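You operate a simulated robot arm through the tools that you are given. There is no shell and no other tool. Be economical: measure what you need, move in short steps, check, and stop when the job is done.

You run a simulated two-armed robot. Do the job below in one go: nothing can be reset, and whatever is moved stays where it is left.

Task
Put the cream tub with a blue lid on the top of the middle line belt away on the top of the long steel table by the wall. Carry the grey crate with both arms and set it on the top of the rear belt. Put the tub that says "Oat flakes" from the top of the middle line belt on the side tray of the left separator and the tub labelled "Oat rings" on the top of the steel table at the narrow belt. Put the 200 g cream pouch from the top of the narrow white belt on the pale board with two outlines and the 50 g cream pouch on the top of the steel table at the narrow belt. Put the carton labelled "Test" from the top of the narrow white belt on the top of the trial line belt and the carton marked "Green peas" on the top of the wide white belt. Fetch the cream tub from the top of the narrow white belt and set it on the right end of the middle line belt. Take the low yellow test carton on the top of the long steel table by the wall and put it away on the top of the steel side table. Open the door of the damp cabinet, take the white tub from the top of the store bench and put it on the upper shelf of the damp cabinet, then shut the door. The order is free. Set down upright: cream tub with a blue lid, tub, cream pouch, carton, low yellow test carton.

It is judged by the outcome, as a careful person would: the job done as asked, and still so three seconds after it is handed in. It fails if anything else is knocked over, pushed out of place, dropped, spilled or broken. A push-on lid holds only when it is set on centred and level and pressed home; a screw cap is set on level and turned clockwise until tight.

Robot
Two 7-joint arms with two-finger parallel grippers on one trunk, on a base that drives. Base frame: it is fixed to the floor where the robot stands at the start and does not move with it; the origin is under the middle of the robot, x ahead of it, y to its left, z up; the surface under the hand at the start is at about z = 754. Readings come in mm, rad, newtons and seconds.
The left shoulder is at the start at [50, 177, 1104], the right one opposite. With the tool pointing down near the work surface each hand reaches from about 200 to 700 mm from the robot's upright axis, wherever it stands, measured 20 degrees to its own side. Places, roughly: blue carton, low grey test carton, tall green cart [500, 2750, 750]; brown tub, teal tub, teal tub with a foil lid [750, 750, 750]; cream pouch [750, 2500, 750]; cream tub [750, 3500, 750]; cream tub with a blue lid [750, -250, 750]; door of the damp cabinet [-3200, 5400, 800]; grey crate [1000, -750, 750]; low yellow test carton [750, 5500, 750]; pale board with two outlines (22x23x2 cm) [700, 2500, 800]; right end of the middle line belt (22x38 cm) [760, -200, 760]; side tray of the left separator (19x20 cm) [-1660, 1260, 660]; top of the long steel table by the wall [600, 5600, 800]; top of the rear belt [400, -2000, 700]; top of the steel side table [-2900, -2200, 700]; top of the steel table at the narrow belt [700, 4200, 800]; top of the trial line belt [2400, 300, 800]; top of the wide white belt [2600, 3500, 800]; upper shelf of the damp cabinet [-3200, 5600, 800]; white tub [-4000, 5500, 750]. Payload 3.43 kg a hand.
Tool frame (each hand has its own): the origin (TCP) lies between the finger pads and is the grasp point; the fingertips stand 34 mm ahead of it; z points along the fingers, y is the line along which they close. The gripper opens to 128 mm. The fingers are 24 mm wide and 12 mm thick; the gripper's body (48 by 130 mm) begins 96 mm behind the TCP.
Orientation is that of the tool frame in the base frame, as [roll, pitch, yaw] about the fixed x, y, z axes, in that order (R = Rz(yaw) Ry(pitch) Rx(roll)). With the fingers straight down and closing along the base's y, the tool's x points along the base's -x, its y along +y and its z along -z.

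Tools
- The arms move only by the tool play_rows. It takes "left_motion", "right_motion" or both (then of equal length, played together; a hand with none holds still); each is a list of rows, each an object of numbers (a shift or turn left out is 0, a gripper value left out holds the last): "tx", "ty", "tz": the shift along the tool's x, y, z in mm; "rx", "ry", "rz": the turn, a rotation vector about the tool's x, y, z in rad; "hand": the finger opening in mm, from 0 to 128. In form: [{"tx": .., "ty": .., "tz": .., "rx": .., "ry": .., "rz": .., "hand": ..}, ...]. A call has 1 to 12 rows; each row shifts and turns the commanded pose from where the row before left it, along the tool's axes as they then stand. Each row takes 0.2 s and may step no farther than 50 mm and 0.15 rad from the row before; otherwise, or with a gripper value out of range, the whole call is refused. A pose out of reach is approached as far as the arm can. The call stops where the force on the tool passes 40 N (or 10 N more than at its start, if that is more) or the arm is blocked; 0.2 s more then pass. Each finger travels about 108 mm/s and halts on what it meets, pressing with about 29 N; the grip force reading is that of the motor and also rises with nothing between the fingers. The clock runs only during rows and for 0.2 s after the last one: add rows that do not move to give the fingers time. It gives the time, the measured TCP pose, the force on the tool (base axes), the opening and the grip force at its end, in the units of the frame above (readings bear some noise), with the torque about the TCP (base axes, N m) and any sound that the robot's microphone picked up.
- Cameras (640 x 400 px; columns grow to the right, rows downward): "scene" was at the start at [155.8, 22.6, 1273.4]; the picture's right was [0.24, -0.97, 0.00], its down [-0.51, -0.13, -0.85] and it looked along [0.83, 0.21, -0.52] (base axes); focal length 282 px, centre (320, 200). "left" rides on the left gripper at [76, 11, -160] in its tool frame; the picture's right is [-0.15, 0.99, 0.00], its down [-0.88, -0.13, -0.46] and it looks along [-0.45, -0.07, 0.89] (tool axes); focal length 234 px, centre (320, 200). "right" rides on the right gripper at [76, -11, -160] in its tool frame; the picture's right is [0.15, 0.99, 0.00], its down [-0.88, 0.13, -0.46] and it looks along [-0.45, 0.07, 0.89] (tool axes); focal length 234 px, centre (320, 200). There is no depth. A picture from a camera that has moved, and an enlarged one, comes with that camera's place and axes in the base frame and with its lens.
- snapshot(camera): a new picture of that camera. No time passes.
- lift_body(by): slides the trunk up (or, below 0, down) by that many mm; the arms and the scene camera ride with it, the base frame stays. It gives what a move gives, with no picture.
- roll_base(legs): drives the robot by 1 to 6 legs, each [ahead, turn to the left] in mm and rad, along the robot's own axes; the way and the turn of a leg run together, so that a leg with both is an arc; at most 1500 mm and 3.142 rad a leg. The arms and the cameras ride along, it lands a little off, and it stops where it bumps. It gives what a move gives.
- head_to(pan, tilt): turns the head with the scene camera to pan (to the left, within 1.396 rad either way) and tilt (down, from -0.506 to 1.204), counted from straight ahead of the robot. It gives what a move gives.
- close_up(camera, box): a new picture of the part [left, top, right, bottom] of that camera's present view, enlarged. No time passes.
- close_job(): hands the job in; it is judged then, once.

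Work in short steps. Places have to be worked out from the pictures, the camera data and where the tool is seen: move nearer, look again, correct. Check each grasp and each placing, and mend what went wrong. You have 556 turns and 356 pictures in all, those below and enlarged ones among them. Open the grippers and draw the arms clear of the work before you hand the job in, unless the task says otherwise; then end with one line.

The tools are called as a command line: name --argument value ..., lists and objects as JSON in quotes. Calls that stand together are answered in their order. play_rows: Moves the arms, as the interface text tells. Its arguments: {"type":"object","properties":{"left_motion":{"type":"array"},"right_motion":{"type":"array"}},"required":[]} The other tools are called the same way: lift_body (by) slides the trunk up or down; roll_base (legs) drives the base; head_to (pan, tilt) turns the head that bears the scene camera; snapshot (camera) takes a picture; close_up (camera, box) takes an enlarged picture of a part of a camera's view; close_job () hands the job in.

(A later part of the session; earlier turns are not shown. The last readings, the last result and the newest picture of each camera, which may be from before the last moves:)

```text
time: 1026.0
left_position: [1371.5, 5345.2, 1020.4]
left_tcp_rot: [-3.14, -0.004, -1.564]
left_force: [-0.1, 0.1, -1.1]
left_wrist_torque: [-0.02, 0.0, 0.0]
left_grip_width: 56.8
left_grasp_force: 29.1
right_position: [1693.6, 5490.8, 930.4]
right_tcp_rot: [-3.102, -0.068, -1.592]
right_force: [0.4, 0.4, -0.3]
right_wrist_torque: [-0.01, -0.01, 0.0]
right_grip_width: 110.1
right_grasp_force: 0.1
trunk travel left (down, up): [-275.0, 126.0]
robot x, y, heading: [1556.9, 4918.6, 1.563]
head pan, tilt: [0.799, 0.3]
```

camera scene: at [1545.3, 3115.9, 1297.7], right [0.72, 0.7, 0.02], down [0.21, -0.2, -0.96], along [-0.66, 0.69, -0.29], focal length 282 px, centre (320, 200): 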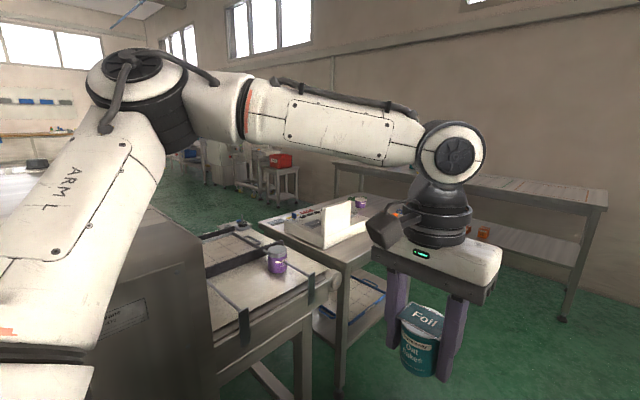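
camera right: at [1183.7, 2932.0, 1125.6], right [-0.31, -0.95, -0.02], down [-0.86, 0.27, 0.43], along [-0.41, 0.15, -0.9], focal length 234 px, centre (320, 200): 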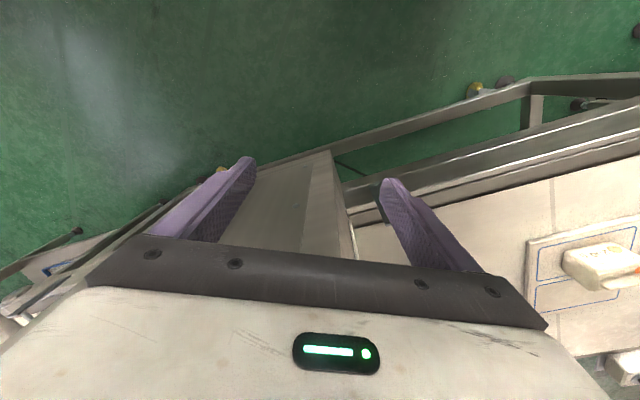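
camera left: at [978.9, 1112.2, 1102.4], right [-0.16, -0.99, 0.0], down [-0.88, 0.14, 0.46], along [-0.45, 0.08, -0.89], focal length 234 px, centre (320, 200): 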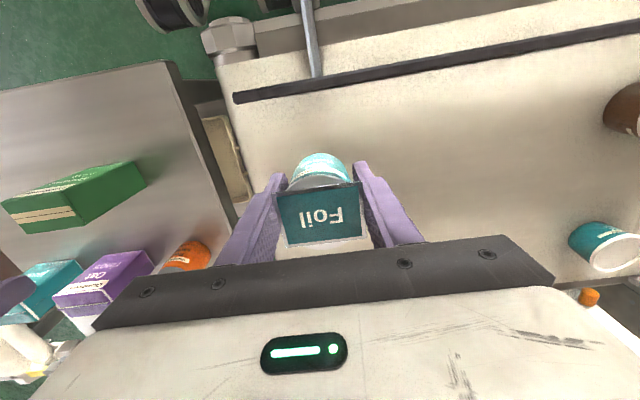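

Now west along y≈4920 to x≈-2750, then south to look at the left separator.

roll_base --legs '[[0, 1.578], [1500, 0], [1500, 0], [1300, 0], [0, 1.571]]'

roll_base --legs '[[1500, 0], [900, 0]]'

head_to --pan 0.5 --tilt 0.35

snapshot --camera "scene"

```text
time: 1054.4
left_position: [-2595.6, 4563.5, 1021.0]
left_tcp_rot: [-3.138, -0.004, 1.576]
left_force: [-0.1, 0.1, -1.4]
left_wrist_torque: [0.0, 0.0, -0.01]
left_grip_width: 56.7
left_grasp_force: 29.3
right_position: [-2916.0, 4416.5, 931.2]
right_tcp_rot: [-3.101, -0.067, 1.553]
right_force: [0.0, 0.5, 0.3]
right_wrist_torque: [0.02, 0.03, 0.0]
right_grip_width: 110.0
right_grasp_force: 0.1
trunk travel left (down, up): [-275.0, 126.0]
robot x, y, heading: [-2777.1, 4988.4, -1.578]
head pan, tilt: [0.799, 0.3]
```

```text
time: 1066.2
left_position: [-2607.7, 2162.2, 1019.8]
left_tcp_rot: [-3.141, -0.002, 1.585]
left_force: [0.1, -0.7, -1.3]
left_wrist_torque: [0.01, 0.05, -0.03]
left_grip_width: 56.9
left_grasp_force: 28.7
right_position: [-2928.5, 2012.6, 930.9]
right_tcp_rot: [-3.101, -0.069, 1.559]
right_force: [0.7, 0.5, 0.9]
right_wrist_torque: [0.05, -0.01, 0.01]
right_grip_width: 109.8
right_grasp_force: 0.1
trunk travel left (down, up): [-275.0, 126.0]
robot x, y, heading: [-2792.2, 2590.4, -1.566]
head pan, tilt: [0.799, 0.3]
```

```text
time: 1067.0
left_position: [-2607.9, 2162.9, 1020.7]
left_tcp_rot: [-3.139, -0.001, 1.585]
left_force: [0.0, 0.3, -0.3]
left_wrist_torque: [0.03, 0.01, 0.02]
left_grip_width: 56.8
left_grasp_force: 28.8
right_position: [-2927.8, 2014.1, 930.5]
right_tcp_rot: [-3.1, -0.068, 1.559]
right_force: [-0.5, 0.2, 0.2]
right_wrist_torque: [0.0, 0.04, 0.03]
right_grip_width: 110.2
right_grasp_force: 0.1
trunk travel left (down, up): [-275.0, 126.0]
robot x, y, heading: [-2793.9, 2586.3, -1.568]
head pan, tilt: [0.499, 0.351]
```

```text
152 pictures are left
camera scene: at [-2750.9, 2436.5, 1291.6], right [-0.88, -0.48, 0.0], down [-0.17, 0.3, -0.94], along [0.45, -0.82, -0.34], focal length 282 px, centre (320, 200)
```

scene: 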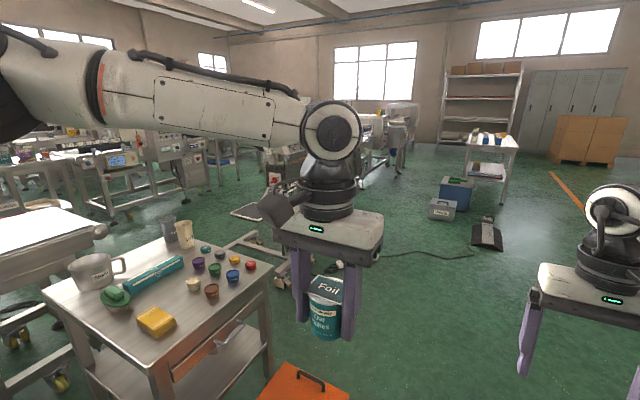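

The tray is at ≈[-1645,1295] behind the bench. Drive to y≈1110 and face east.

roll_base --legs '[[1480, 0], [0, 1.568]]'

head_to --pan 0 --tilt 0.4

snapshot --camera "scene"

```text
time: 1070.3
left_position: [-2611.5, 1656.1, 1020.3]
left_tcp_rot: [-3.14, -0.003, 1.585]
left_force: [-0.7, -0.3, -0.6]
left_wrist_torque: [-0.01, 0.01, 0.01]
left_grip_width: 56.9
left_grasp_force: 28.5
right_position: [-2932.1, 1508.3, 932.2]
right_tcp_rot: [-3.103, -0.069, 1.561]
right_force: [0.5, -0.9, -0.1]
right_wrist_torque: [0.01, 0.0, 0.03]
right_grip_width: 110.1
right_grasp_force: 0.1
trunk travel left (down, up): [-275.0, 126.0]
robot x, y, heading: [-2797.1, 2082.9, -1.57]
head pan, tilt: [0.499, 0.351]
stopped in leg 1: the robot was blocked; the commanded pose is now the measured one
```

```text
time: 1071.3
left_position: [-2610.9, 1657.9, 1020.6]
left_tcp_rot: [-3.14, -0.003, 1.584]
left_force: [0.9, -0.5, -0.8]
left_wrist_torque: [0.03, 0.0, 0.02]
left_grip_width: 56.9
left_grasp_force: 29.1
right_position: [-2931.6, 1508.2, 931.8]
right_tcp_rot: [-3.104, -0.066, 1.56]
right_force: [0.0, 0.1, -0.6]
right_wrist_torque: [0.01, 0.01, 0.01]
right_grip_width: 109.9
right_grasp_force: 0.1
trunk travel left (down, up): [-275.0, 126.0]
robot x, y, heading: [-2797.7, 2080.0, -1.57]
head pan, tilt: [0.0, 0.4]
```

```text
151 pictures are left
camera scene: at [-2799.1, 1921.2, 1287.1], right [-1.0, 0.0, 0.0], down [0.0, 0.39, -0.92], along [0.0, -0.92, -0.39], focal length 282 px, centre (320, 200)
```

scene: 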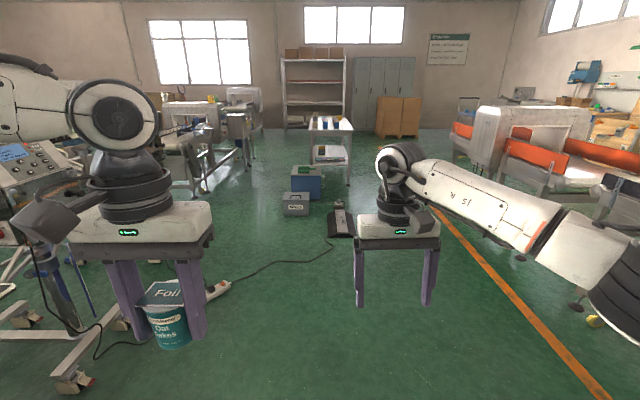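

Blocked — possibly by the orange toolbox at my left. Look.

head_to --pan 0.9 --tilt 0.8

snapshot --camera "scene"

```text
time: 1072.5
left_position: [-2611.6, 1657.2, 1021.0]
left_tcp_rot: [-3.141, -0.003, 1.584]
left_force: [-0.2, -0.3, -1.7]
left_wrist_torque: [0.03, 0.01, 0.01]
left_grip_width: 56.8
left_grasp_force: 28.8
right_position: [-2931.4, 1510.0, 932.5]
right_tcp_rot: [-3.104, -0.066, 1.56]
right_force: [0.0, 0.1, 0.1]
right_wrist_torque: [0.02, -0.01, -0.01]
right_grip_width: 110.0
right_grasp_force: 0.1
trunk travel left (down, up): [-275.0, 126.0]
robot x, y, heading: [-2799.5, 2083.3, -1.572]
head pan, tilt: [0.901, 0.799]
```

```text
150 pictures are left
camera scene: at [-2736.1, 1963.8, 1252.0], right [-0.62, -0.78, 0.0], down [-0.56, 0.44, -0.7], along [0.55, -0.43, -0.72], focal length 282 px, centre (320, 200)
```

scene: 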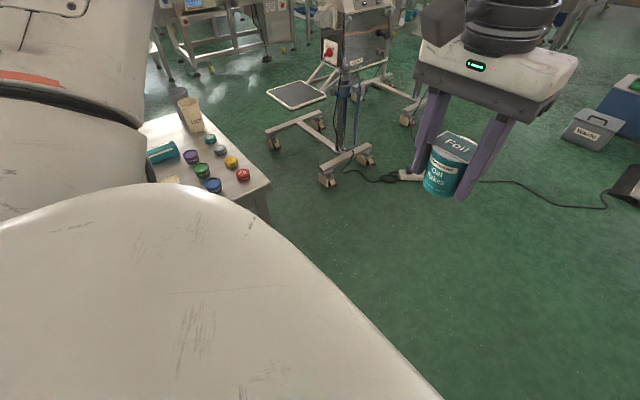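

Probably the toolbox corner beside my base. Back up 150, shift west by 250, then continue south.

roll_base --legs '[[-200, 0], [0, -0.6], [450, 0], [0, 0.6], [850, 0]]'

head_to --pan 1.3 --tilt 0.6

snapshot --camera "scene"

```text
time: 1083.8
left_position: [-2884.1, 628.0, 1020.1]
left_tcp_rot: [-3.138, -0.005, 1.563]
left_force: [-0.4, 0.1, -1.5]
left_wrist_torque: [0.0, 0.01, 0.02]
left_grip_width: 56.6
left_grasp_force: 28.9
right_position: [-3207.2, 486.5, 932.9]
right_tcp_rot: [-3.102, -0.067, 1.54]
right_force: [0.4, -0.7, 0.3]
right_wrist_torque: [-0.01, -0.01, -0.01]
right_grip_width: 109.9
right_grasp_force: 0.0
trunk travel left (down, up): [-275.0, 126.0]
robot x, y, heading: [-3058.5, 1055.1, -1.594]
head pan, tilt: [0.901, 0.799]
```

```text
time: 1084.6
left_position: [-2883.8, 628.2, 1021.1]
left_tcp_rot: [-3.14, -0.004, 1.564]
left_force: [-0.1, 1.2, -0.7]
left_wrist_torque: [-0.01, -0.01, 0.02]
left_grip_width: 56.5
left_grasp_force: 28.6
right_position: [-3205.6, 486.8, 931.4]
right_tcp_rot: [-3.102, -0.067, 1.54]
right_force: [0.1, -0.4, -0.6]
right_wrist_torque: [-0.01, 0.0, 0.01]
right_grip_width: 109.9
right_grasp_force: 0.0
trunk travel left (down, up): [-275.0, 126.0]
robot x, y, heading: [-3060.5, 1059.6, -1.59]
head pan, tilt: [1.3, 0.6]
```

```text
149 pictures are left
camera scene: at [-2979.6, 963.3, 1268.8], right [-0.29, -0.96, 0.0], down [-0.54, 0.16, -0.82], along [0.79, -0.24, -0.57], focal length 282 px, centre (320, 200)
```

scene: 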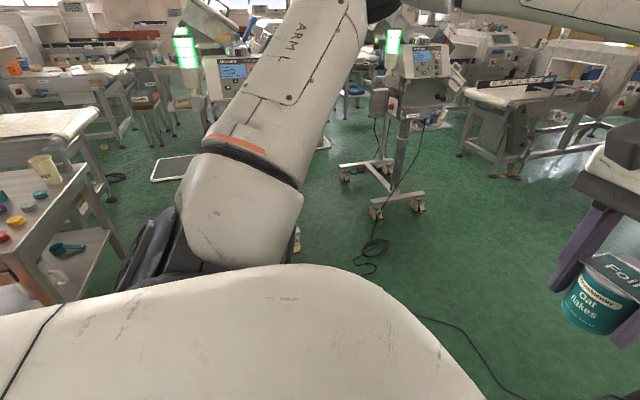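

Turn to face east and look again, including the bench at left.

roll_base --legs '[[0, 1.59]]'

head_to --pan 0.35 --tilt 0.45

snapshot --camera "scene"

```text
time: 1088.9
left_position: [-2639.8, 1251.9, 1019.7]
left_tcp_rot: [-3.14, -0.002, -3.114]
left_force: [0.3, 0.3, -1.7]
left_wrist_torque: [0.02, -0.01, -0.01]
left_grip_width: 56.8
left_grasp_force: 28.7
right_position: [-2485.6, 933.7, 932.9]
right_tcp_rot: [-3.103, -0.065, -3.14]
right_force: [1.0, 0.4, -0.4]
right_wrist_torque: [0.03, 0.01, 0.01]
right_grip_width: 110.3
right_grasp_force: 0.1
trunk travel left (down, up): [-275.0, 126.0]
robot x, y, heading: [-3062.9, 1057.3, 0.013]
head pan, tilt: [1.3, 0.6]
```

```text
time: 1090.2
left_position: [-2639.2, 1251.5, 1020.9]
left_tcp_rot: [-3.138, -0.003, -3.113]
left_force: [0.0, -0.3, -1.0]
left_wrist_torque: [0.03, 0.01, -0.03]
left_grip_width: 56.5
left_grasp_force: 29.3
right_position: [-2484.8, 933.6, 931.8]
right_tcp_rot: [-3.103, -0.065, -3.137]
right_force: [0.5, 0.8, 1.2]
right_wrist_torque: [-0.04, 0.01, 0.01]
right_grip_width: 109.8
right_grasp_force: 0.0
trunk travel left (down, up): [-275.0, 126.0]
robot x, y, heading: [-3061.4, 1058.1, 0.015]
head pan, tilt: [0.351, 0.45]
```

```text
148 pictures are left
camera scene: at [-2907.1, 1092.9, 1282.4], right [0.36, -0.93, 0.0], down [-0.41, -0.16, -0.9], along [0.84, 0.32, -0.44], focal length 282 px, centre (320, 200)
```

scene: 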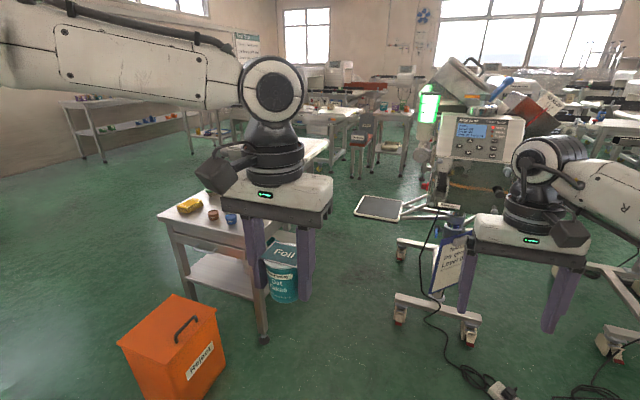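

Tray at ≈[-1690,1262]; separator wheels at x≈-1746. Drive ahead to x≈-2165.

roll_base --legs '[[0, 0.02], [890, -0.03]]'

head_to --pan 0.3 --tilt 0.7

snapshot --camera "scene"

snapshot --camera "left"

```text
time: 1094.2
left_position: [-1912.9, 1261.4, 1020.2]
left_tcp_rot: [-3.14, -0.005, -3.123]
left_force: [-1.0, -0.1, -1.0]
left_wrist_torque: [-0.03, 0.03, 0.02]
left_grip_width: 56.8
left_grasp_force: 29.3
right_position: [-1771.8, 943.0, 934.0]
right_tcp_rot: [-3.096, -0.095, -3.139]
right_force: [-2.9, -2.6, 1.2]
right_wrist_torque: [0.2, -0.32, -0.03]
right_grip_width: 110.1
right_grasp_force: 0.1
trunk travel left (down, up): [-275.0, 126.0]
robot x, y, heading: [-2334.6, 1074.2, 0.003]
head pan, tilt: [0.351, 0.45]
stopped in leg 2: the force on the tool passed its limit at 135 N (the readings are from after the stop); the commanded pose is now the measured one
```

```text
time: 1094.9
left_position: [-1912.3, 1262.2, 1020.1]
left_tcp_rot: [-3.141, -0.005, -3.123]
left_force: [0.7, 0.3, -0.8]
left_wrist_torque: [0.01, 0.01, -0.03]
left_grip_width: 56.6
left_grasp_force: 28.9
right_position: [-1771.3, 941.9, 934.1]
right_tcp_rot: [-3.095, -0.093, -3.138]
right_force: [-4.7, -1.8, 1.3]
right_wrist_torque: [0.21, -0.53, -0.01]
right_grip_width: 110.2
right_grasp_force: 0.1
trunk travel left (down, up): [-275.0, 126.0]
robot x, y, heading: [-2337.1, 1074.8, 0.004]
head pan, tilt: [0.3, 0.7]
```

```text
147 pictures are left
camera scene: at [-2188.0, 1099.9, 1260.3], right [0.3, -0.95, 0.0], down [-0.61, -0.19, -0.77], along [0.73, 0.23, -0.64], focal length 282 px, centre (320, 200)
```

scene: 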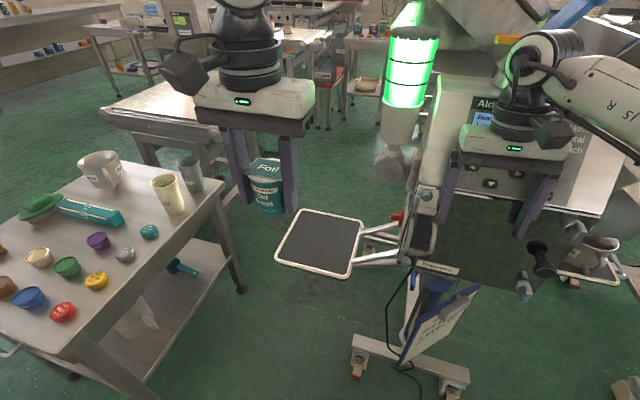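

```text
146 pictures are left
camera left: at [-1987.7, 1271.7, 1180.5], right [0.13, 0.99, 0.0], down [0.89, -0.11, 0.45], along [0.45, -0.06, -0.89], focal length 234 px, centre (320, 200)
```

left: 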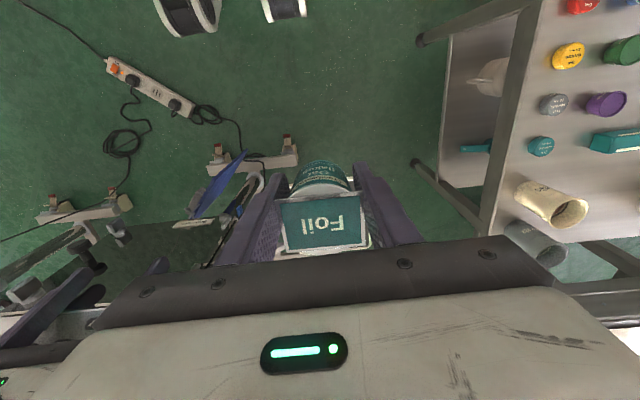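

The right hand bumped the separator. Back off, retract the right hand, then approach the tray with the left.

roll_base --legs '[[-80, 0]]'

play_rows --right_motion '[{"tx": 45}, {"tx": 45}, {"tx": 45}, {"tx": 45}, {"tx": 45}, {"tx": 40, "ry": 0.06, "rx": -0.04}, {}]'

roll_base --legs '[[170, 0]]'

snapshot --camera "scene"

```text
time: 1096.0
left_position: [-1993.8, 1261.1, 1020.2]
left_tcp_rot: [3.141, -0.004, -3.122]
left_force: [-1.3, 0.0, -2.2]
left_wrist_torque: [0.01, 0.01, 0.0]
left_grip_width: 56.9
left_grasp_force: 29.4
right_position: [-1850.6, 942.6, 935.1]
right_tcp_rot: [-3.096, -0.095, -3.138]
right_force: [-0.7, -0.2, -0.1]
right_wrist_torque: [0.0, 0.01, -0.01]
right_grip_width: 110.1
right_grasp_force: 0.0
trunk travel left (down, up): [-275.0, 126.0]
robot x, y, heading: [-2414.6, 1072.2, 0.006]
head pan, tilt: [0.3, 0.7]
```

```text
time: 1097.6
left_position: [-1992.9, 1262.3, 1019.0]
left_tcp_rot: [-3.14, -0.005, -3.123]
left_force: [-0.4, -1.3, -1.5]
left_wrist_torque: [0.02, 0.02, 0.0]
left_grip_width: 56.8
left_grasp_force: 28.6
right_position: [-2115.3, 942.5, 957.4]
right_tcp_rot: [-3.136, -0.155, -3.139]
right_force: [1.3, 0.5, 0.2]
right_wrist_torque: [0.02, -0.02, 0.02]
right_grip_width: 109.8
right_grasp_force: 0.0
trunk travel left (down, up): [-275.0, 126.0]
robot x, y, heading: [-2417.7, 1075.1, 0.01]
head pan, tilt: [0.3, 0.7]
```

```text
time: 1099.0
left_position: [-1822.4, 1264.3, 1019.8]
left_tcp_rot: [3.141, -0.007, -3.121]
left_force: [-0.4, 0.1, -1.7]
left_wrist_torque: [-0.01, 0.04, -0.01]
left_grip_width: 56.8
left_grasp_force: 29.0
right_position: [-1943.8, 944.7, 957.6]
right_tcp_rot: [-3.135, -0.155, -3.137]
right_force: [0.5, -0.6, -0.1]
right_wrist_torque: [0.03, 0.02, 0.0]
right_grip_width: 110.2
right_grasp_force: 0.0
trunk travel left (down, up): [-275.0, 126.0]
robot x, y, heading: [-2246.4, 1074.9, 0.01]
head pan, tilt: [0.3, 0.7]
```

```text
145 pictures are left
camera scene: at [-2097.4, 1101.3, 1260.1], right [0.3, -0.95, 0.0], down [-0.61, -0.2, -0.76], along [0.73, 0.23, -0.64], focal length 282 px, centre (320, 200)
```

scene: 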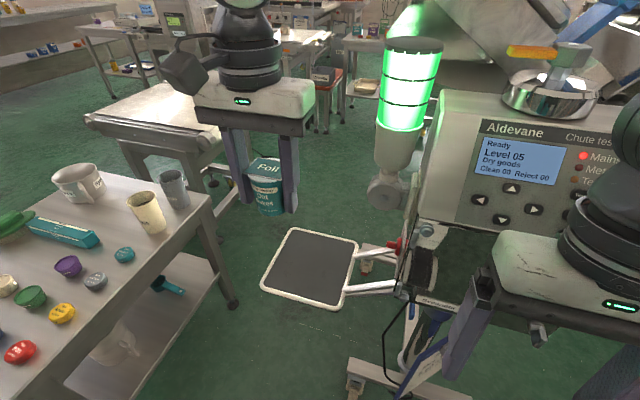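

Tray ≈[-1660,1260,660]. Raise the right hand, level it, drive 100 more, then lower the trunk to reach the low tray.

play_rows --right_motion '[{"tz": -45, "ry": -0.08}, {"tz": -45, "ry": -0.075}, {"tz": -45}, {"tz": -45}, {"tz": -40}, {}]'

roll_base --legs '[[100, 0]]'

lift_body --by -180

snapshot --camera "scene"

snapshot --camera "left"

```text
time: 1100.5
left_position: [-1824.2, 1264.6, 1020.8]
left_tcp_rot: [-3.141, -0.006, -3.121]
left_force: [-0.3, 0.1, -1.2]
left_wrist_torque: [-0.04, 0.02, 0.03]
left_grip_width: 56.5
left_grasp_force: 28.3
right_position: [-1935.0, 945.0, 1178.9]
right_tcp_rot: [-3.136, -0.001, -3.133]
right_force: [0.3, 0.3, -0.2]
right_wrist_torque: [0.01, -0.02, 0.05]
right_grip_width: 109.9
right_grasp_force: 0.1
trunk travel left (down, up): [-275.0, 126.0]
robot x, y, heading: [-2249.2, 1074.0, 0.013]
head pan, tilt: [0.3, 0.7]
```

```text
time: 1101.6
left_position: [-1723.6, 1265.3, 1019.5]
left_tcp_rot: [-3.141, -0.007, -3.119]
left_force: [0.2, 0.5, -2.1]
left_wrist_torque: [0.02, 0.03, -0.01]
left_grip_width: 56.8
left_grasp_force: 29.1
right_position: [-1835.6, 945.7, 1178.7]
right_tcp_rot: [-3.135, 0.0, -3.132]
right_force: [0.2, 0.2, 0.1]
right_wrist_torque: [-0.03, 0.05, 0.02]
right_grip_width: 109.9
right_grasp_force: 0.1
trunk travel left (down, up): [-275.0, 126.0]
robot x, y, heading: [-2151.1, 1075.5, 0.009]
head pan, tilt: [0.3, 0.7]
```

```text
time: 1103.6
left_position: [-1723.9, 1265.5, 840.6]
left_tcp_rot: [3.142, -0.004, -3.119]
left_force: [0.5, -0.1, -1.8]
left_wrist_torque: [-0.01, 0.0, -0.02]
left_grip_width: 56.7
left_grasp_force: 28.7
right_position: [-1835.2, 947.2, 998.6]
right_tcp_rot: [-3.135, 0.0, -3.132]
right_force: [-0.3, 1.2, 0.2]
right_wrist_torque: [-0.02, 0.01, 0.0]
right_grip_width: 109.9
right_grasp_force: 0.0
trunk travel left (down, up): [-95.0, 306.0]
robot x, y, heading: [-2146.7, 1076.1, 0.009]
head pan, tilt: [0.3, 0.7]
```

```text
144 pictures are left
camera scene: at [-1999.2, 1102.3, 1080.2], right [0.3, -0.95, 0.0], down [-0.61, -0.2, -0.76], along [0.73, 0.23, -0.64], focal length 282 px, centre (320, 200)
```

scene: 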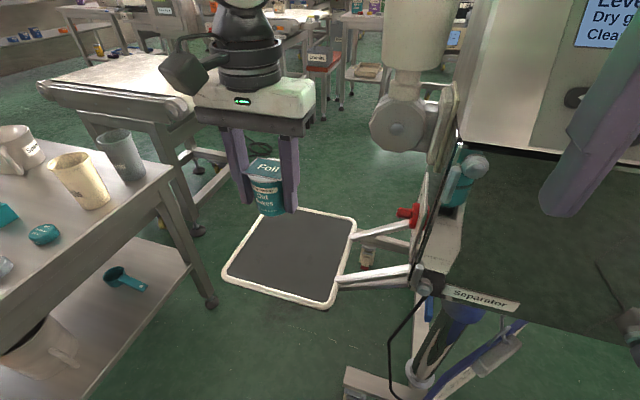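

```text
143 pictures are left
camera left: at [-1799.7, 1274.9, 1000.3], right [0.12, 0.99, 0.0], down [0.89, -0.11, 0.45], along [0.45, -0.06, -0.89], focal length 234 px, centre (320, 200)
```

left: 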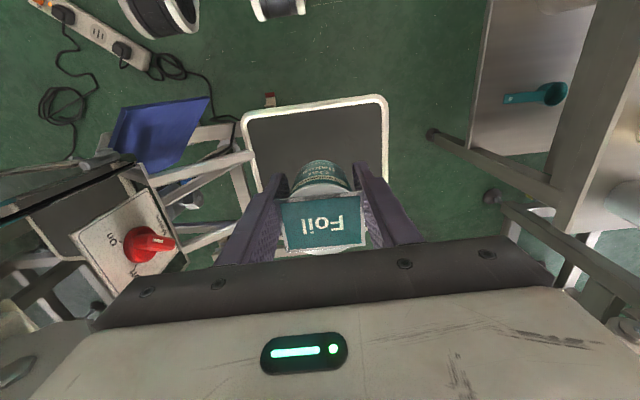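

Tray spans x≈-1768..-1570, y 1162..1360. Move 55 mm forward and lower.

play_rows --left_motion '[{"tx": -28, "ty": -2}, {"tx": -27, "ty": -2}, {"tz": 40}, {"tz": 40}, {"tz": 25}, {}]'

snapshot --camera "scene"

```text
time: 1105.0
left_position: [-1669.3, 1263.4, 734.7]
left_tcp_rot: [-3.141, -0.005, -3.119]
left_force: [0.5, 0.4, -0.6]
left_wrist_torque: [-0.01, -0.01, -0.01]
left_grip_width: 56.6
left_grasp_force: 28.9
right_position: [-1835.3, 946.5, 999.2]
right_tcp_rot: [-3.138, 0.0, -3.134]
right_force: [0.3, 0.4, -0.4]
right_wrist_torque: [0.0, -0.01, -0.03]
right_grip_width: 110.0
right_grasp_force: 0.0
trunk travel left (down, up): [-95.0, 306.0]
robot x, y, heading: [-2148.4, 1079.5, 0.006]
head pan, tilt: [0.3, 0.7]
```

```text
142 pictures are left
camera scene: at [-1999.1, 1102.3, 1080.2], right [0.3, -0.95, 0.0], down [-0.61, -0.2, -0.76], along [0.73, 0.23, -0.64], focal length 282 px, centre (320, 200)
```

scene: 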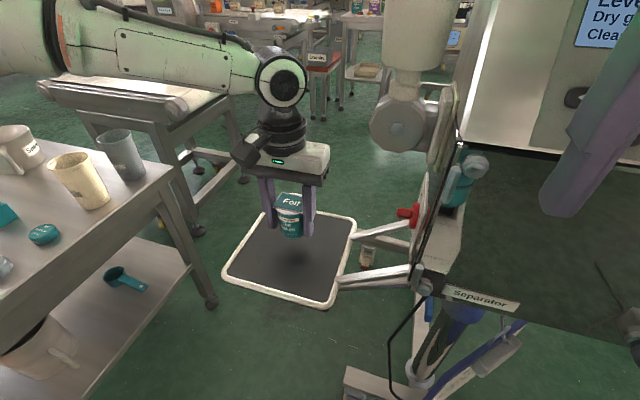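

Over the tray centre. Feel down.

play_rows --left_motion '[{"tz": 6}, {"tz": 5}, {"tz": 4}, {"tz": 3}, {"tz": 3}, {"tz": 3}, {"tz": 3}]'

```text
time: 1106.6
left_position: [-1670.6, 1262.7, 707.9]
left_tcp_rot: [3.141, -0.005, -3.117]
left_force: [-0.4, 0.1, -1.8]
left_wrist_torque: [0.02, 0.03, -0.02]
left_grip_width: 57.0
left_grasp_force: 29.0
right_position: [-1835.5, 947.0, 999.2]
right_tcp_rot: [-3.136, 0.0, -3.132]
right_force: [0.0, 0.2, 0.7]
right_wrist_torque: [0.02, -0.01, 0.01]
right_grip_width: 110.0
right_grasp_force: 0.0
trunk travel left (down, up): [-95.0, 306.0]
robot x, y, heading: [-2149.9, 1076.7, 0.01]
head pan, tilt: [0.3, 0.7]
```

play_rows --left_motion '[{"tz": 3}, {"tz": 3}, {"tz": 3}, {"tz": 3}, {"tz": 3}]'

```text
time: 1107.8
left_position: [-1671.2, 1262.2, 695.1]
left_tcp_rot: [-3.14, 0.001, -3.119]
left_force: [-3.4, 3.0, 23.3]
left_wrist_torque: [-0.12, -0.36, 0.16]
left_grip_width: 56.9
left_grasp_force: 28.9
right_position: [-1836.8, 947.1, 1000.0]
right_tcp_rot: [-3.136, 0.003, -3.133]
right_force: [-0.2, -0.6, 1.2]
right_wrist_torque: [0.0, -0.02, 0.02]
right_grip_width: 110.1
right_grasp_force: 0.0
trunk travel left (down, up): [-95.0, 306.0]
robot x, y, heading: [-2149.3, 1077.6, 0.01]
head pan, tilt: [0.3, 0.7]
```

Contact. Ease, open, rise.

play_rows --left_motion '[{"tz": -3}, {"hand": 95}, {}, {}]'

play_rows --left_motion '[{"tz": -25}, {"tz": -40}, {"tz": -45}, {"tz": -45}, {"tz": -45}, {}]'

snapshot --camera "scene"

```text
time: 1108.8
left_position: [-1671.9, 1263.6, 694.9]
left_tcp_rot: [-3.141, -0.007, -3.118]
left_force: [1.4, 0.0, 0.3]
left_wrist_torque: [0.04, 0.0, 0.01]
left_grip_width: 95.0
left_grasp_force: 0.0
right_position: [-1835.7, 947.6, 999.4]
right_tcp_rot: [-3.137, 0.001, -3.134]
right_force: [1.1, -0.3, 0.2]
right_wrist_torque: [-0.01, -0.01, -0.01]
right_grip_width: 109.9
right_grasp_force: 0.1
trunk travel left (down, up): [-95.0, 306.0]
robot x, y, heading: [-2150.5, 1077.7, 0.008]
head pan, tilt: [0.3, 0.7]
```

```text
time: 1110.2
left_position: [-1669.1, 1263.6, 894.3]
left_tcp_rot: [3.141, -0.004, -3.118]
left_force: [-0.6, 0.1, 0.1]
left_wrist_torque: [0.01, -0.02, -0.01]
left_grip_width: 95.1
left_grasp_force: 0.1
right_position: [-1836.0, 945.5, 998.6]
right_tcp_rot: [-3.135, -0.001, -3.133]
right_force: [0.2, 0.3, 0.5]
right_wrist_torque: [-0.01, -0.01, 0.0]
right_grip_width: 110.1
right_grasp_force: 0.0
trunk travel left (down, up): [-95.0, 306.0]
robot x, y, heading: [-2148.4, 1076.6, 0.008]
head pan, tilt: [0.3, 0.7]
```

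```text
141 pictures are left
camera scene: at [-1999.3, 1102.3, 1080.2], right [0.3, -0.95, 0.0], down [-0.61, -0.2, -0.77], along [0.73, 0.23, -0.64], focal length 282 px, centre (320, 200)
```

scene: 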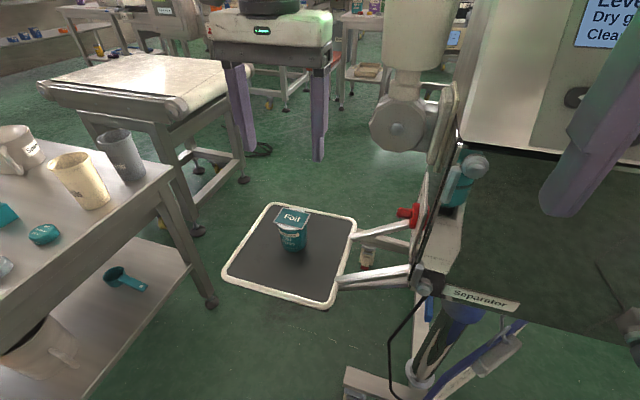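

Flakes tub stands on the tray. Next: the Oat rings tub. Raise the trunk and drive back round to the front of the middle line.

lift_body --by 180

roll_base --legs '[[-820, 0], [0, 1.563], [1500, 0], [400, 0], [0, -1.571]]'

roll_base --legs '[[1500, 0], [1180, 0], [0, -1.571]]'

```text
time: 1112.2
left_position: [-1669.4, 1263.1, 1073.1]
left_tcp_rot: [3.141, -0.006, -3.12]
left_force: [-0.2, -0.4, 0.4]
left_wrist_torque: [-0.02, 0.04, -0.02]
left_grip_width: 95.1
left_grasp_force: 0.1
right_position: [-1835.1, 945.9, 1178.6]
right_tcp_rot: [-3.137, 0.0, -3.133]
right_force: [-0.9, 0.3, 0.2]
right_wrist_torque: [-0.02, -0.01, -0.01]
right_grip_width: 110.1
right_grasp_force: 0.0
trunk travel left (down, up): [-275.0, 126.0]
robot x, y, heading: [-2150.0, 1076.2, 0.005]
head pan, tilt: [0.3, 0.7]
```

```text
time: 1133.4
left_position: [-2527.4, 3155.7, 1073.8]
left_tcp_rot: [-3.141, -0.005, -3.123]
left_force: [0.2, 0.1, -1.1]
left_wrist_torque: [0.0, 0.02, 0.02]
left_grip_width: 95.0
left_grasp_force: 0.0
right_position: [-2693.5, 2840.1, 1179.3]
right_tcp_rot: [-3.137, 0.0, -3.137]
right_force: [0.2, 0.5, 0.4]
right_wrist_torque: [0.01, 0.03, -0.02]
right_grip_width: 109.8
right_grasp_force: 0.0
trunk travel left (down, up): [-275.0, 126.0]
robot x, y, heading: [-3007.2, 2971.0, 0.003]
head pan, tilt: [0.3, 0.7]
```

```text
time: 1146.8
left_position: [209.9, 3167.9, 1073.3]
left_tcp_rot: [3.133, -0.029, 3.14]
left_force: [-10.9, 0.6, 3.6]
left_wrist_torque: [0.24, -0.35, 0.31]
left_grip_width: 94.5
left_grasp_force: 0.1
right_position: [50.9, 2852.7, 1179.2]
right_tcp_rot: [-3.135, 0.001, -3.134]
right_force: [0.0, -0.2, 0.1]
right_wrist_torque: [0.0, 0.0, -0.01]
right_grip_width: 109.8
right_grasp_force: 0.1
trunk travel left (down, up): [-275.0, 126.0]
robot x, y, heading: [-259.0, 2983.2, 0.008]
head pan, tilt: [0.3, 0.7]
stopped in leg 2: the force on the tool passed its limit at 47 N (the readings are from after the stop); the commanded pose is now the measured one
```

Touched the narrow machine's front with the left hand; back off and turn the other way to face south.

roll_base --legs '[[-70, 0], [0, 2.4], [0, 2.305]]'

roll_base --legs '[[1500, 0], [1100, 0]]'

head_to --pan 0.5 --tilt 0.45

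snapshot --camera "scene"

```text
time: 1159.0
left_position: [-138.2, 2513.0, 1072.4]
left_tcp_rot: [3.135, -0.029, 1.588]
left_force: [-0.4, 0.1, -1.1]
left_wrist_torque: [-0.01, 0.02, -0.01]
left_grip_width: 95.0
left_grasp_force: 0.0
right_position: [-454.6, 2666.2, 1177.6]
right_tcp_rot: [-3.137, -0.001, 1.596]
right_force: [-0.1, 0.8, 0.0]
right_wrist_torque: [0.0, 0.0, 0.02]
right_grip_width: 110.0
right_grasp_force: 0.1
trunk travel left (down, up): [-275.0, 126.0]
robot x, y, heading: [-332.3, 2980.4, -1.546]
head pan, tilt: [0.3, 0.7]
```

```text
time: 1171.6
left_position: [-71.7, -72.4, 1072.1]
left_tcp_rot: [3.134, -0.028, 1.591]
left_force: [-0.6, -0.3, 0.0]
left_wrist_torque: [-0.02, -0.03, 0.0]
left_grip_width: 94.9
left_grasp_force: 0.1
right_position: [-389.9, 81.0, 1179.0]
right_tcp_rot: [-3.137, 0.001, 1.595]
right_force: [-0.7, 1.2, -0.6]
right_wrist_torque: [0.01, 0.02, -0.01]
right_grip_width: 110.1
right_grasp_force: 0.2
trunk travel left (down, up): [-275.0, 126.0]
robot x, y, heading: [-268.4, 392.1, -1.545]
head pan, tilt: [0.3, 0.7]
```

```text
time: 1172.4
left_position: [-72.5, -71.8, 1072.4]
left_tcp_rot: [3.134, -0.028, 1.591]
left_force: [-0.2, 0.0, 0.4]
left_wrist_torque: [-0.01, -0.01, -0.01]
left_grip_width: 95.2
left_grasp_force: 0.1
right_position: [-390.2, 81.4, 1177.8]
right_tcp_rot: [-3.134, -0.001, 1.597]
right_force: [-0.1, 0.2, 0.9]
right_wrist_torque: [0.02, 0.02, 0.04]
right_grip_width: 110.1
right_grasp_force: 0.1
trunk travel left (down, up): [-275.0, 126.0]
robot x, y, heading: [-265.5, 398.4, -1.548]
head pan, tilt: [0.499, 0.45]
```

```text
140 pictures are left
camera scene: at [-220.3, 247.7, 1282.3], right [-0.87, -0.5, 0.0], down [-0.22, 0.38, -0.9], along [0.45, -0.78, -0.44], focal length 282 px, centre (320, 200)
```

scene: 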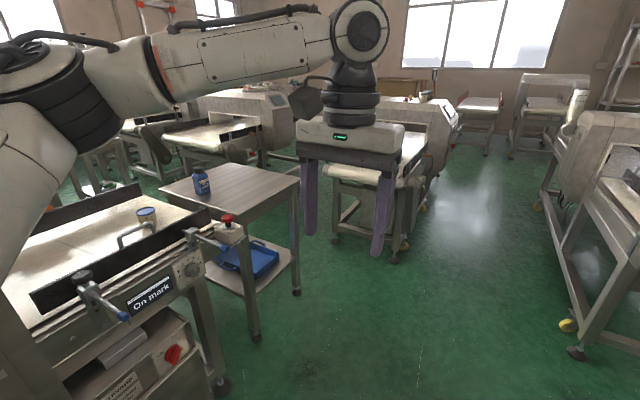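

Face the middle line from here and approach for the rings tub with the left arm.

roll_base --legs '[[0, 1.78], [150, 0], [100, -0.23]]'

head_to --pan 0.35 --tilt 0.55

snapshot --camera "scene"

snapshot --camera "left"

```text
time: 1178.9
left_position: [448.2, 634.8, 1072.1]
left_tcp_rot: [3.133, -0.03, -3.133]
left_force: [0.4, 0.0, -0.3]
left_wrist_torque: [0.01, 0.04, 0.0]
left_grip_width: 95.1
left_grasp_force: 0.0
right_position: [289.9, 319.6, 1178.9]
right_tcp_rot: [-3.136, 0.001, -3.127]
right_force: [-0.1, -0.5, 0.6]
right_wrist_torque: [0.0, 0.02, 0.02]
right_grip_width: 109.9
right_grasp_force: 0.0
trunk travel left (down, up): [-275.0, 126.0]
robot x, y, heading: [-24.0, 450.6, 0.013]
head pan, tilt: [0.499, 0.45]
```

```text
time: 1179.6
left_position: [447.0, 636.0, 1072.4]
left_tcp_rot: [3.135, -0.029, -3.132]
left_force: [-0.6, -0.8, -0.3]
left_wrist_torque: [0.02, 0.02, 0.02]
left_grip_width: 94.9
left_grasp_force: 0.0
right_position: [290.4, 321.1, 1179.3]
right_tcp_rot: [-3.139, -0.002, -3.127]
right_force: [0.5, 0.2, -0.3]
right_wrist_torque: [0.0, -0.03, 0.01]
right_grip_width: 109.9
right_grasp_force: 0.1
trunk travel left (down, up): [-275.0, 126.0]
robot x, y, heading: [-25.9, 446.7, 0.018]
head pan, tilt: [0.351, 0.55]
```

```text
139 pictures are left
camera scene: at [129.0, 479.7, 1273.4], right [0.36, -0.93, 0.0], down [-0.49, -0.19, -0.85], along [0.8, 0.31, -0.52], focal length 282 px, centre (320, 200)
```

scene: 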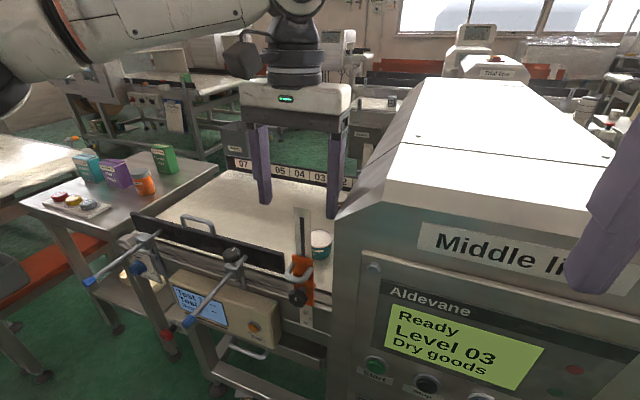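

```text
138 pictures are left
camera left: at [376.6, 644.9, 1234.6], right [0.14, 0.99, 0.0], down [0.89, -0.13, 0.43], along [0.43, -0.06, -0.9], focal length 234 px, centre (320, 200)
```

left: 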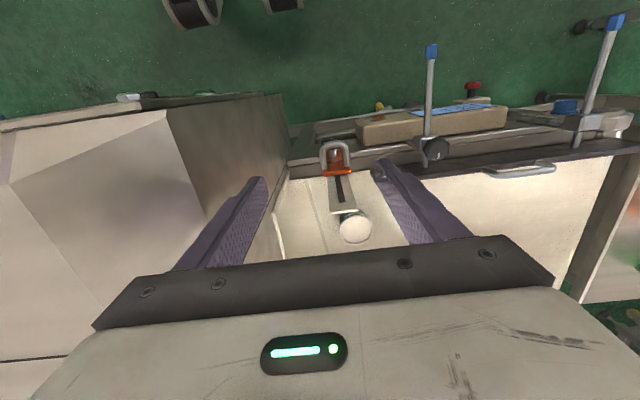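

Tub at ≈[655,683]. Raise, come 30 mm nearer, tilt the left hand forward 0.42 and extend over the tub.

play_rows --left_motion '[{"tz": -45}, {"tz": -30}, {"ry": -0.14}, {"ry": -0.14}, {"ry": -0.14}, {}]'

roll_base --legs '[[30, 0]]'

play_rows --left_motion '[{"tx": -35, "ty": 11, "tz": 20}, {"tx": -35, "ty": 11, "tz": 20}, {"tx": -35, "ty": 11, "tz": 20}, {"tx": -35, "ty": 11, "tz": 20}, {"tx": -25, "tz": 15}, {}]'

snapshot --camera "left"

snapshot --camera "scene"

```text
time: 1181.0
left_position: [434.2, 652.8, 1140.1]
left_tcp_rot: [3.134, 0.394, -3.136]
left_force: [-0.1, -0.7, -1.1]
left_wrist_torque: [-0.01, 0.03, -0.02]
left_grip_width: 95.2
left_grasp_force: 0.1
left hand out of reach, approached as far as the arm can: row 1, 2
right_position: [291.4, 318.8, 1179.2]
right_tcp_rot: [-3.137, -0.001, -3.128]
right_force: [-0.5, -0.7, 0.3]
right_wrist_torque: [-0.05, -0.02, -0.01]
right_grip_width: 110.1
right_grasp_force: 0.0
trunk travel left (down, up): [-275.0, 126.0]
robot x, y, heading: [-25.6, 446.4, 0.017]
head pan, tilt: [0.351, 0.55]
```

```text
time: 1181.8
left_position: [465.1, 653.5, 1137.9]
left_tcp_rot: [3.133, 0.39, -3.135]
left_force: [-0.1, 0.9, 0.4]
left_wrist_torque: [0.03, 0.05, 0.0]
left_grip_width: 95.2
left_grasp_force: 0.1
right_position: [320.4, 321.5, 1179.1]
right_tcp_rot: [-3.136, -0.001, -3.126]
right_force: [0.4, -1.0, -0.7]
right_wrist_torque: [0.0, 0.04, -0.01]
right_grip_width: 109.9
right_grasp_force: 0.0
trunk travel left (down, up): [-275.0, 126.0]
robot x, y, heading: [5.7, 449.7, 0.016]
head pan, tilt: [0.351, 0.55]
```

```text
time: 1183.2
left_position: [620.9, 701.2, 1115.8]
left_tcp_rot: [3.133, 0.392, -3.134]
left_force: [0.1, -0.1, 0.7]
left_wrist_torque: [-0.02, 0.01, 0.01]
left_grip_width: 95.2
left_grasp_force: 0.0
left hand out of reach, approached as far as the arm can: row 5
right_position: [320.0, 320.3, 1178.6]
right_tcp_rot: [-3.136, 0.001, -3.126]
right_force: [-0.2, 0.3, 0.3]
right_wrist_torque: [0.0, -0.02, -0.02]
right_grip_width: 110.0
right_grasp_force: 0.0
trunk travel left (down, up): [-275.0, 126.0]
robot x, y, heading: [8.7, 446.5, 0.018]
head pan, tilt: [0.351, 0.55]
```

```text
137 pictures are left
camera left: at [490.0, 710.5, 1234.1], right [0.12, 0.99, 0.06], down [0.64, -0.13, 0.76], along [0.76, -0.05, -0.65], focal length 234 px, centre (320, 200)
```

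left: 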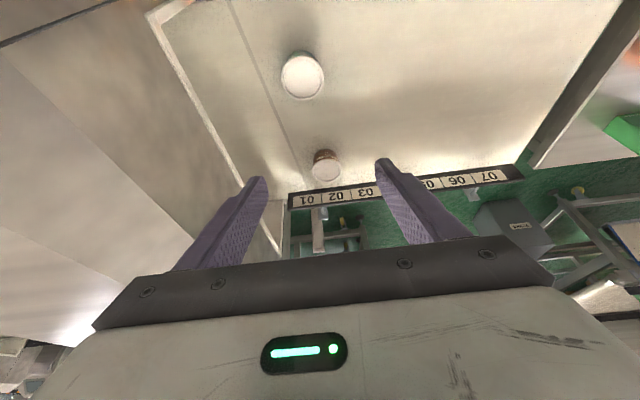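

```text
136 pictures are left
camera scene: at [159.0, 480.3, 1273.2], right [0.36, -0.93, 0.0], down [-0.49, -0.19, -0.85], along [0.8, 0.31, -0.52], focal length 282 px, centre (320, 200)
```

scene: 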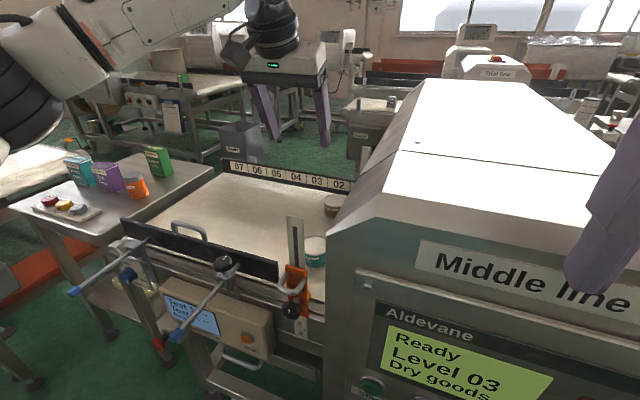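

Tub refined to ≈[659,686]. Descend 180 while going forward a little.

play_rows --left_motion '[{"tx": 17, "ty": -4, "tz": 42}, {"tx": 15, "ty": -4, "tz": 42}, {"tx": 8, "ty": -4, "tz": 45}, {"tx": 6, "ty": -4, "tz": 46}, {}]'

snapshot --camera "left"

snapshot --camera "scene"

```text
time: 1184.4
left_position: [642.3, 692.5, 937.8]
left_tcp_rot: [3.135, 0.394, -3.134]
left_force: [-0.1, -0.2, -0.2]
left_wrist_torque: [-0.04, 0.03, 0.02]
left_grip_width: 94.7
left_grasp_force: 0.0
left hand out of reach, approached as far as the arm can: row 4
right_position: [320.3, 318.8, 1178.3]
right_tcp_rot: [-3.135, 0.001, -3.126]
right_force: [0.0, -0.5, -0.5]
right_wrist_torque: [-0.02, 0.02, 0.0]
right_grip_width: 109.9
right_grasp_force: 0.1
trunk travel left (down, up): [-275.0, 126.0]
robot x, y, heading: [3.7, 446.1, 0.014]
head pan, tilt: [0.351, 0.55]
```

```text
135 pictures are left
camera left: at [511.5, 701.3, 1056.1], right [0.13, 0.99, 0.06], down [0.64, -0.13, 0.76], along [0.76, -0.06, -0.65], focal length 234 px, centre (320, 200)
```

left: 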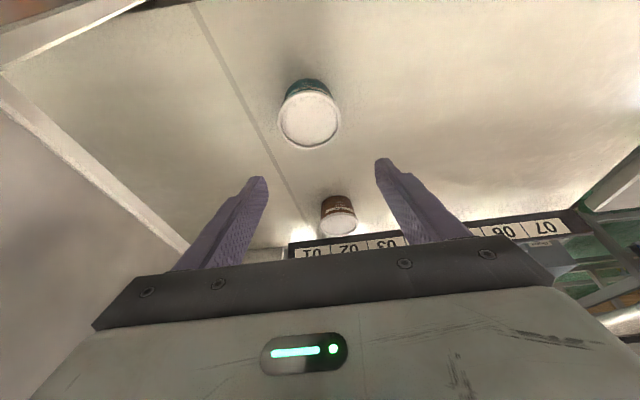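

```text
134 pictures are left
camera scene: at [158.6, 480.1, 1273.4], right [0.36, -0.93, 0.0], down [-0.49, -0.19, -0.85], along [0.8, 0.31, -0.52], focal length 282 px, centre (320, 200)
```

scene: 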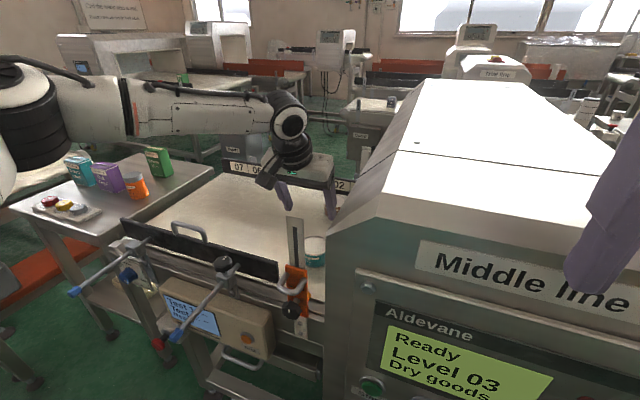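

Add 0.15 tilt and descend further.

play_rows --left_motion '[{"ry": -0.15}, {"tx": 20, "ty": -3, "tz": 37}, {"tx": 20, "ty": -3, "tz": 37}, {}]'

snapshot --camera "left"

```text
time: 1185.4
left_position: [636.2, 691.5, 859.3]
left_tcp_rot: [3.132, 0.544, -3.136]
left_force: [-0.4, -0.7, 0.2]
left_wrist_torque: [0.01, 0.04, -0.02]
left_grip_width: 95.1
left_grasp_force: 0.0
left hand out of reach, approached as far as the arm can: row 3
right_position: [319.6, 319.6, 1179.5]
right_tcp_rot: [-3.137, 0.0, -3.126]
right_force: [0.4, 0.1, 0.0]
right_wrist_torque: [0.0, 0.0, 0.01]
right_grip_width: 110.2
right_grasp_force: 0.0
trunk travel left (down, up): [-275.0, 126.0]
robot x, y, heading: [8.9, 443.7, 0.015]
head pan, tilt: [0.351, 0.55]
```

```text
133 pictures are left
camera left: at [489.2, 700.6, 957.2], right [0.12, 0.99, 0.08], down [0.52, -0.13, 0.84], along [0.85, -0.05, -0.53], focal length 234 px, centre (320, 200)
```

left: 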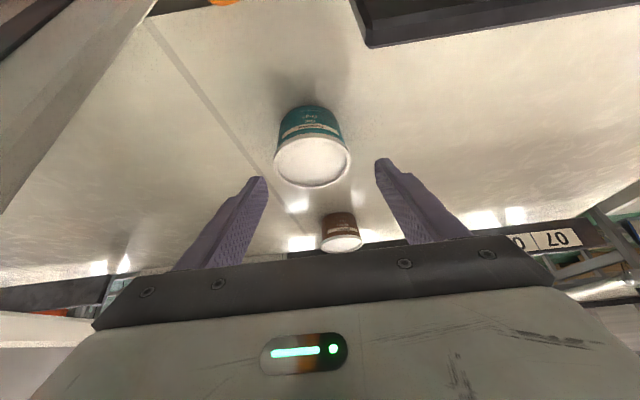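

Lower the trunk by 58 mm to bring the fingers down at the same place (retract the right hand a bit first).

play_rows --right_motion '[{"tx": 40}, {"tx": 30}, {}]'

lift_body --by -58

play_rows --left_motion '[{"tx": -8, "ty": -3, "tz": 5}, {"tx": -8, "ty": -2, "tz": 5}, {}]'

snapshot --camera "left"

```text
time: 1186.2
left_position: [637.4, 691.0, 859.0]
left_tcp_rot: [3.134, 0.542, -3.137]
left_force: [-0.5, -0.2, -0.5]
left_wrist_torque: [0.01, -0.05, -0.01]
left_grip_width: 95.0
left_grasp_force: 0.1
right_position: [250.8, 319.9, 1177.5]
right_tcp_rot: [-3.137, 0.0, -3.128]
right_force: [-0.7, -0.6, 0.1]
right_wrist_torque: [0.03, -0.01, 0.01]
right_grip_width: 110.1
right_grasp_force: 0.0
trunk travel left (down, up): [-275.0, 126.0]
robot x, y, heading: [7.4, 442.6, 0.016]
head pan, tilt: [0.351, 0.55]
```

```text
time: 1187.2
left_position: [646.5, 704.0, 817.7]
left_tcp_rot: [-3.135, 0.577, -3.104]
left_force: [-2.0, -1.5, 2.0]
left_wrist_torque: [-0.13, -0.08, -0.07]
left_grip_width: 95.4
left_grasp_force: 0.3
right_position: [249.4, 321.9, 1120.6]
right_tcp_rot: [-3.133, 0.004, -3.127]
right_force: [0.8, -0.4, -0.3]
right_wrist_torque: [-0.03, -0.01, -0.01]
right_grip_width: 110.2
right_grasp_force: 0.0
trunk travel left (down, up): [-217.0, 184.0]
robot x, y, heading: [7.8, 444.2, 0.016]
head pan, tilt: [0.351, 0.55]
```

```text
time: 1188.0
left_position: [644.0, 704.1, 808.3]
left_tcp_rot: [3.141, 0.548, -3.12]
left_force: [-0.3, 1.0, 0.0]
left_wrist_torque: [-0.03, 0.01, 0.0]
left_grip_width: 95.0
left_grasp_force: 0.1
left hand out of reach, approached as far as the arm can: row 1, 2
right_position: [249.6, 324.1, 1120.2]
right_tcp_rot: [-3.133, 0.002, -3.127]
right_force: [-0.4, -0.8, 0.0]
right_wrist_torque: [0.02, 0.01, -0.01]
right_grip_width: 110.1
right_grasp_force: 0.1
trunk travel left (down, up): [-217.0, 184.0]
robot x, y, heading: [6.5, 447.8, 0.018]
head pan, tilt: [0.351, 0.55]
```

```text
132 pictures are left
camera left: at [496.5, 711.3, 905.2], right [0.1, 0.99, 0.08], down [0.52, -0.12, 0.85], along [0.85, -0.05, -0.52], focal length 234 px, centre (320, 200)
```

left: 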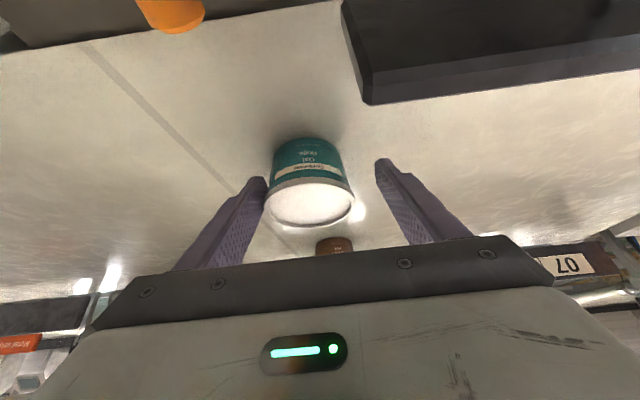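

The tub is between the fingers (slightly off-centre). Close gently.

play_rows --left_motion '[{"hand": 75}, {}, {"hand": 30}, {}, {}, {}]'

snapshot --camera "left"

```text
time: 1189.4
left_position: [644.8, 703.8, 807.7]
left_tcp_rot: [-3.14, 0.547, -3.122]
left_force: [-2.5, 1.9, 8.6]
left_wrist_torque: [0.36, -0.21, 0.12]
left_grip_width: 72.3
left_grasp_force: 29.2
right_position: [249.2, 323.8, 1120.3]
right_tcp_rot: [-3.13, 0.001, -3.126]
right_force: [0.0, -1.0, -0.4]
right_wrist_torque: [0.01, -0.01, 0.01]
right_grip_width: 109.9
right_grasp_force: 0.1
trunk travel left (down, up): [-217.0, 184.0]
robot x, y, heading: [7.4, 443.0, 0.013]
head pan, tilt: [0.351, 0.55]
```

```text
131 pictures are left
camera left: at [496.7, 710.9, 905.0], right [0.11, 0.99, 0.08], down [0.52, -0.12, 0.85], along [0.85, -0.05, -0.53], focal length 234 px, centre (320, 200)
```

left: 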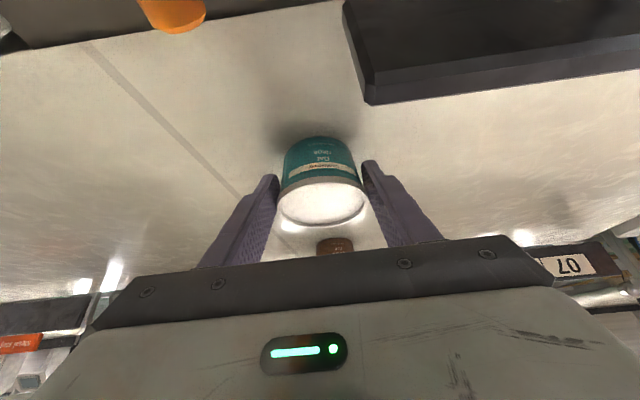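

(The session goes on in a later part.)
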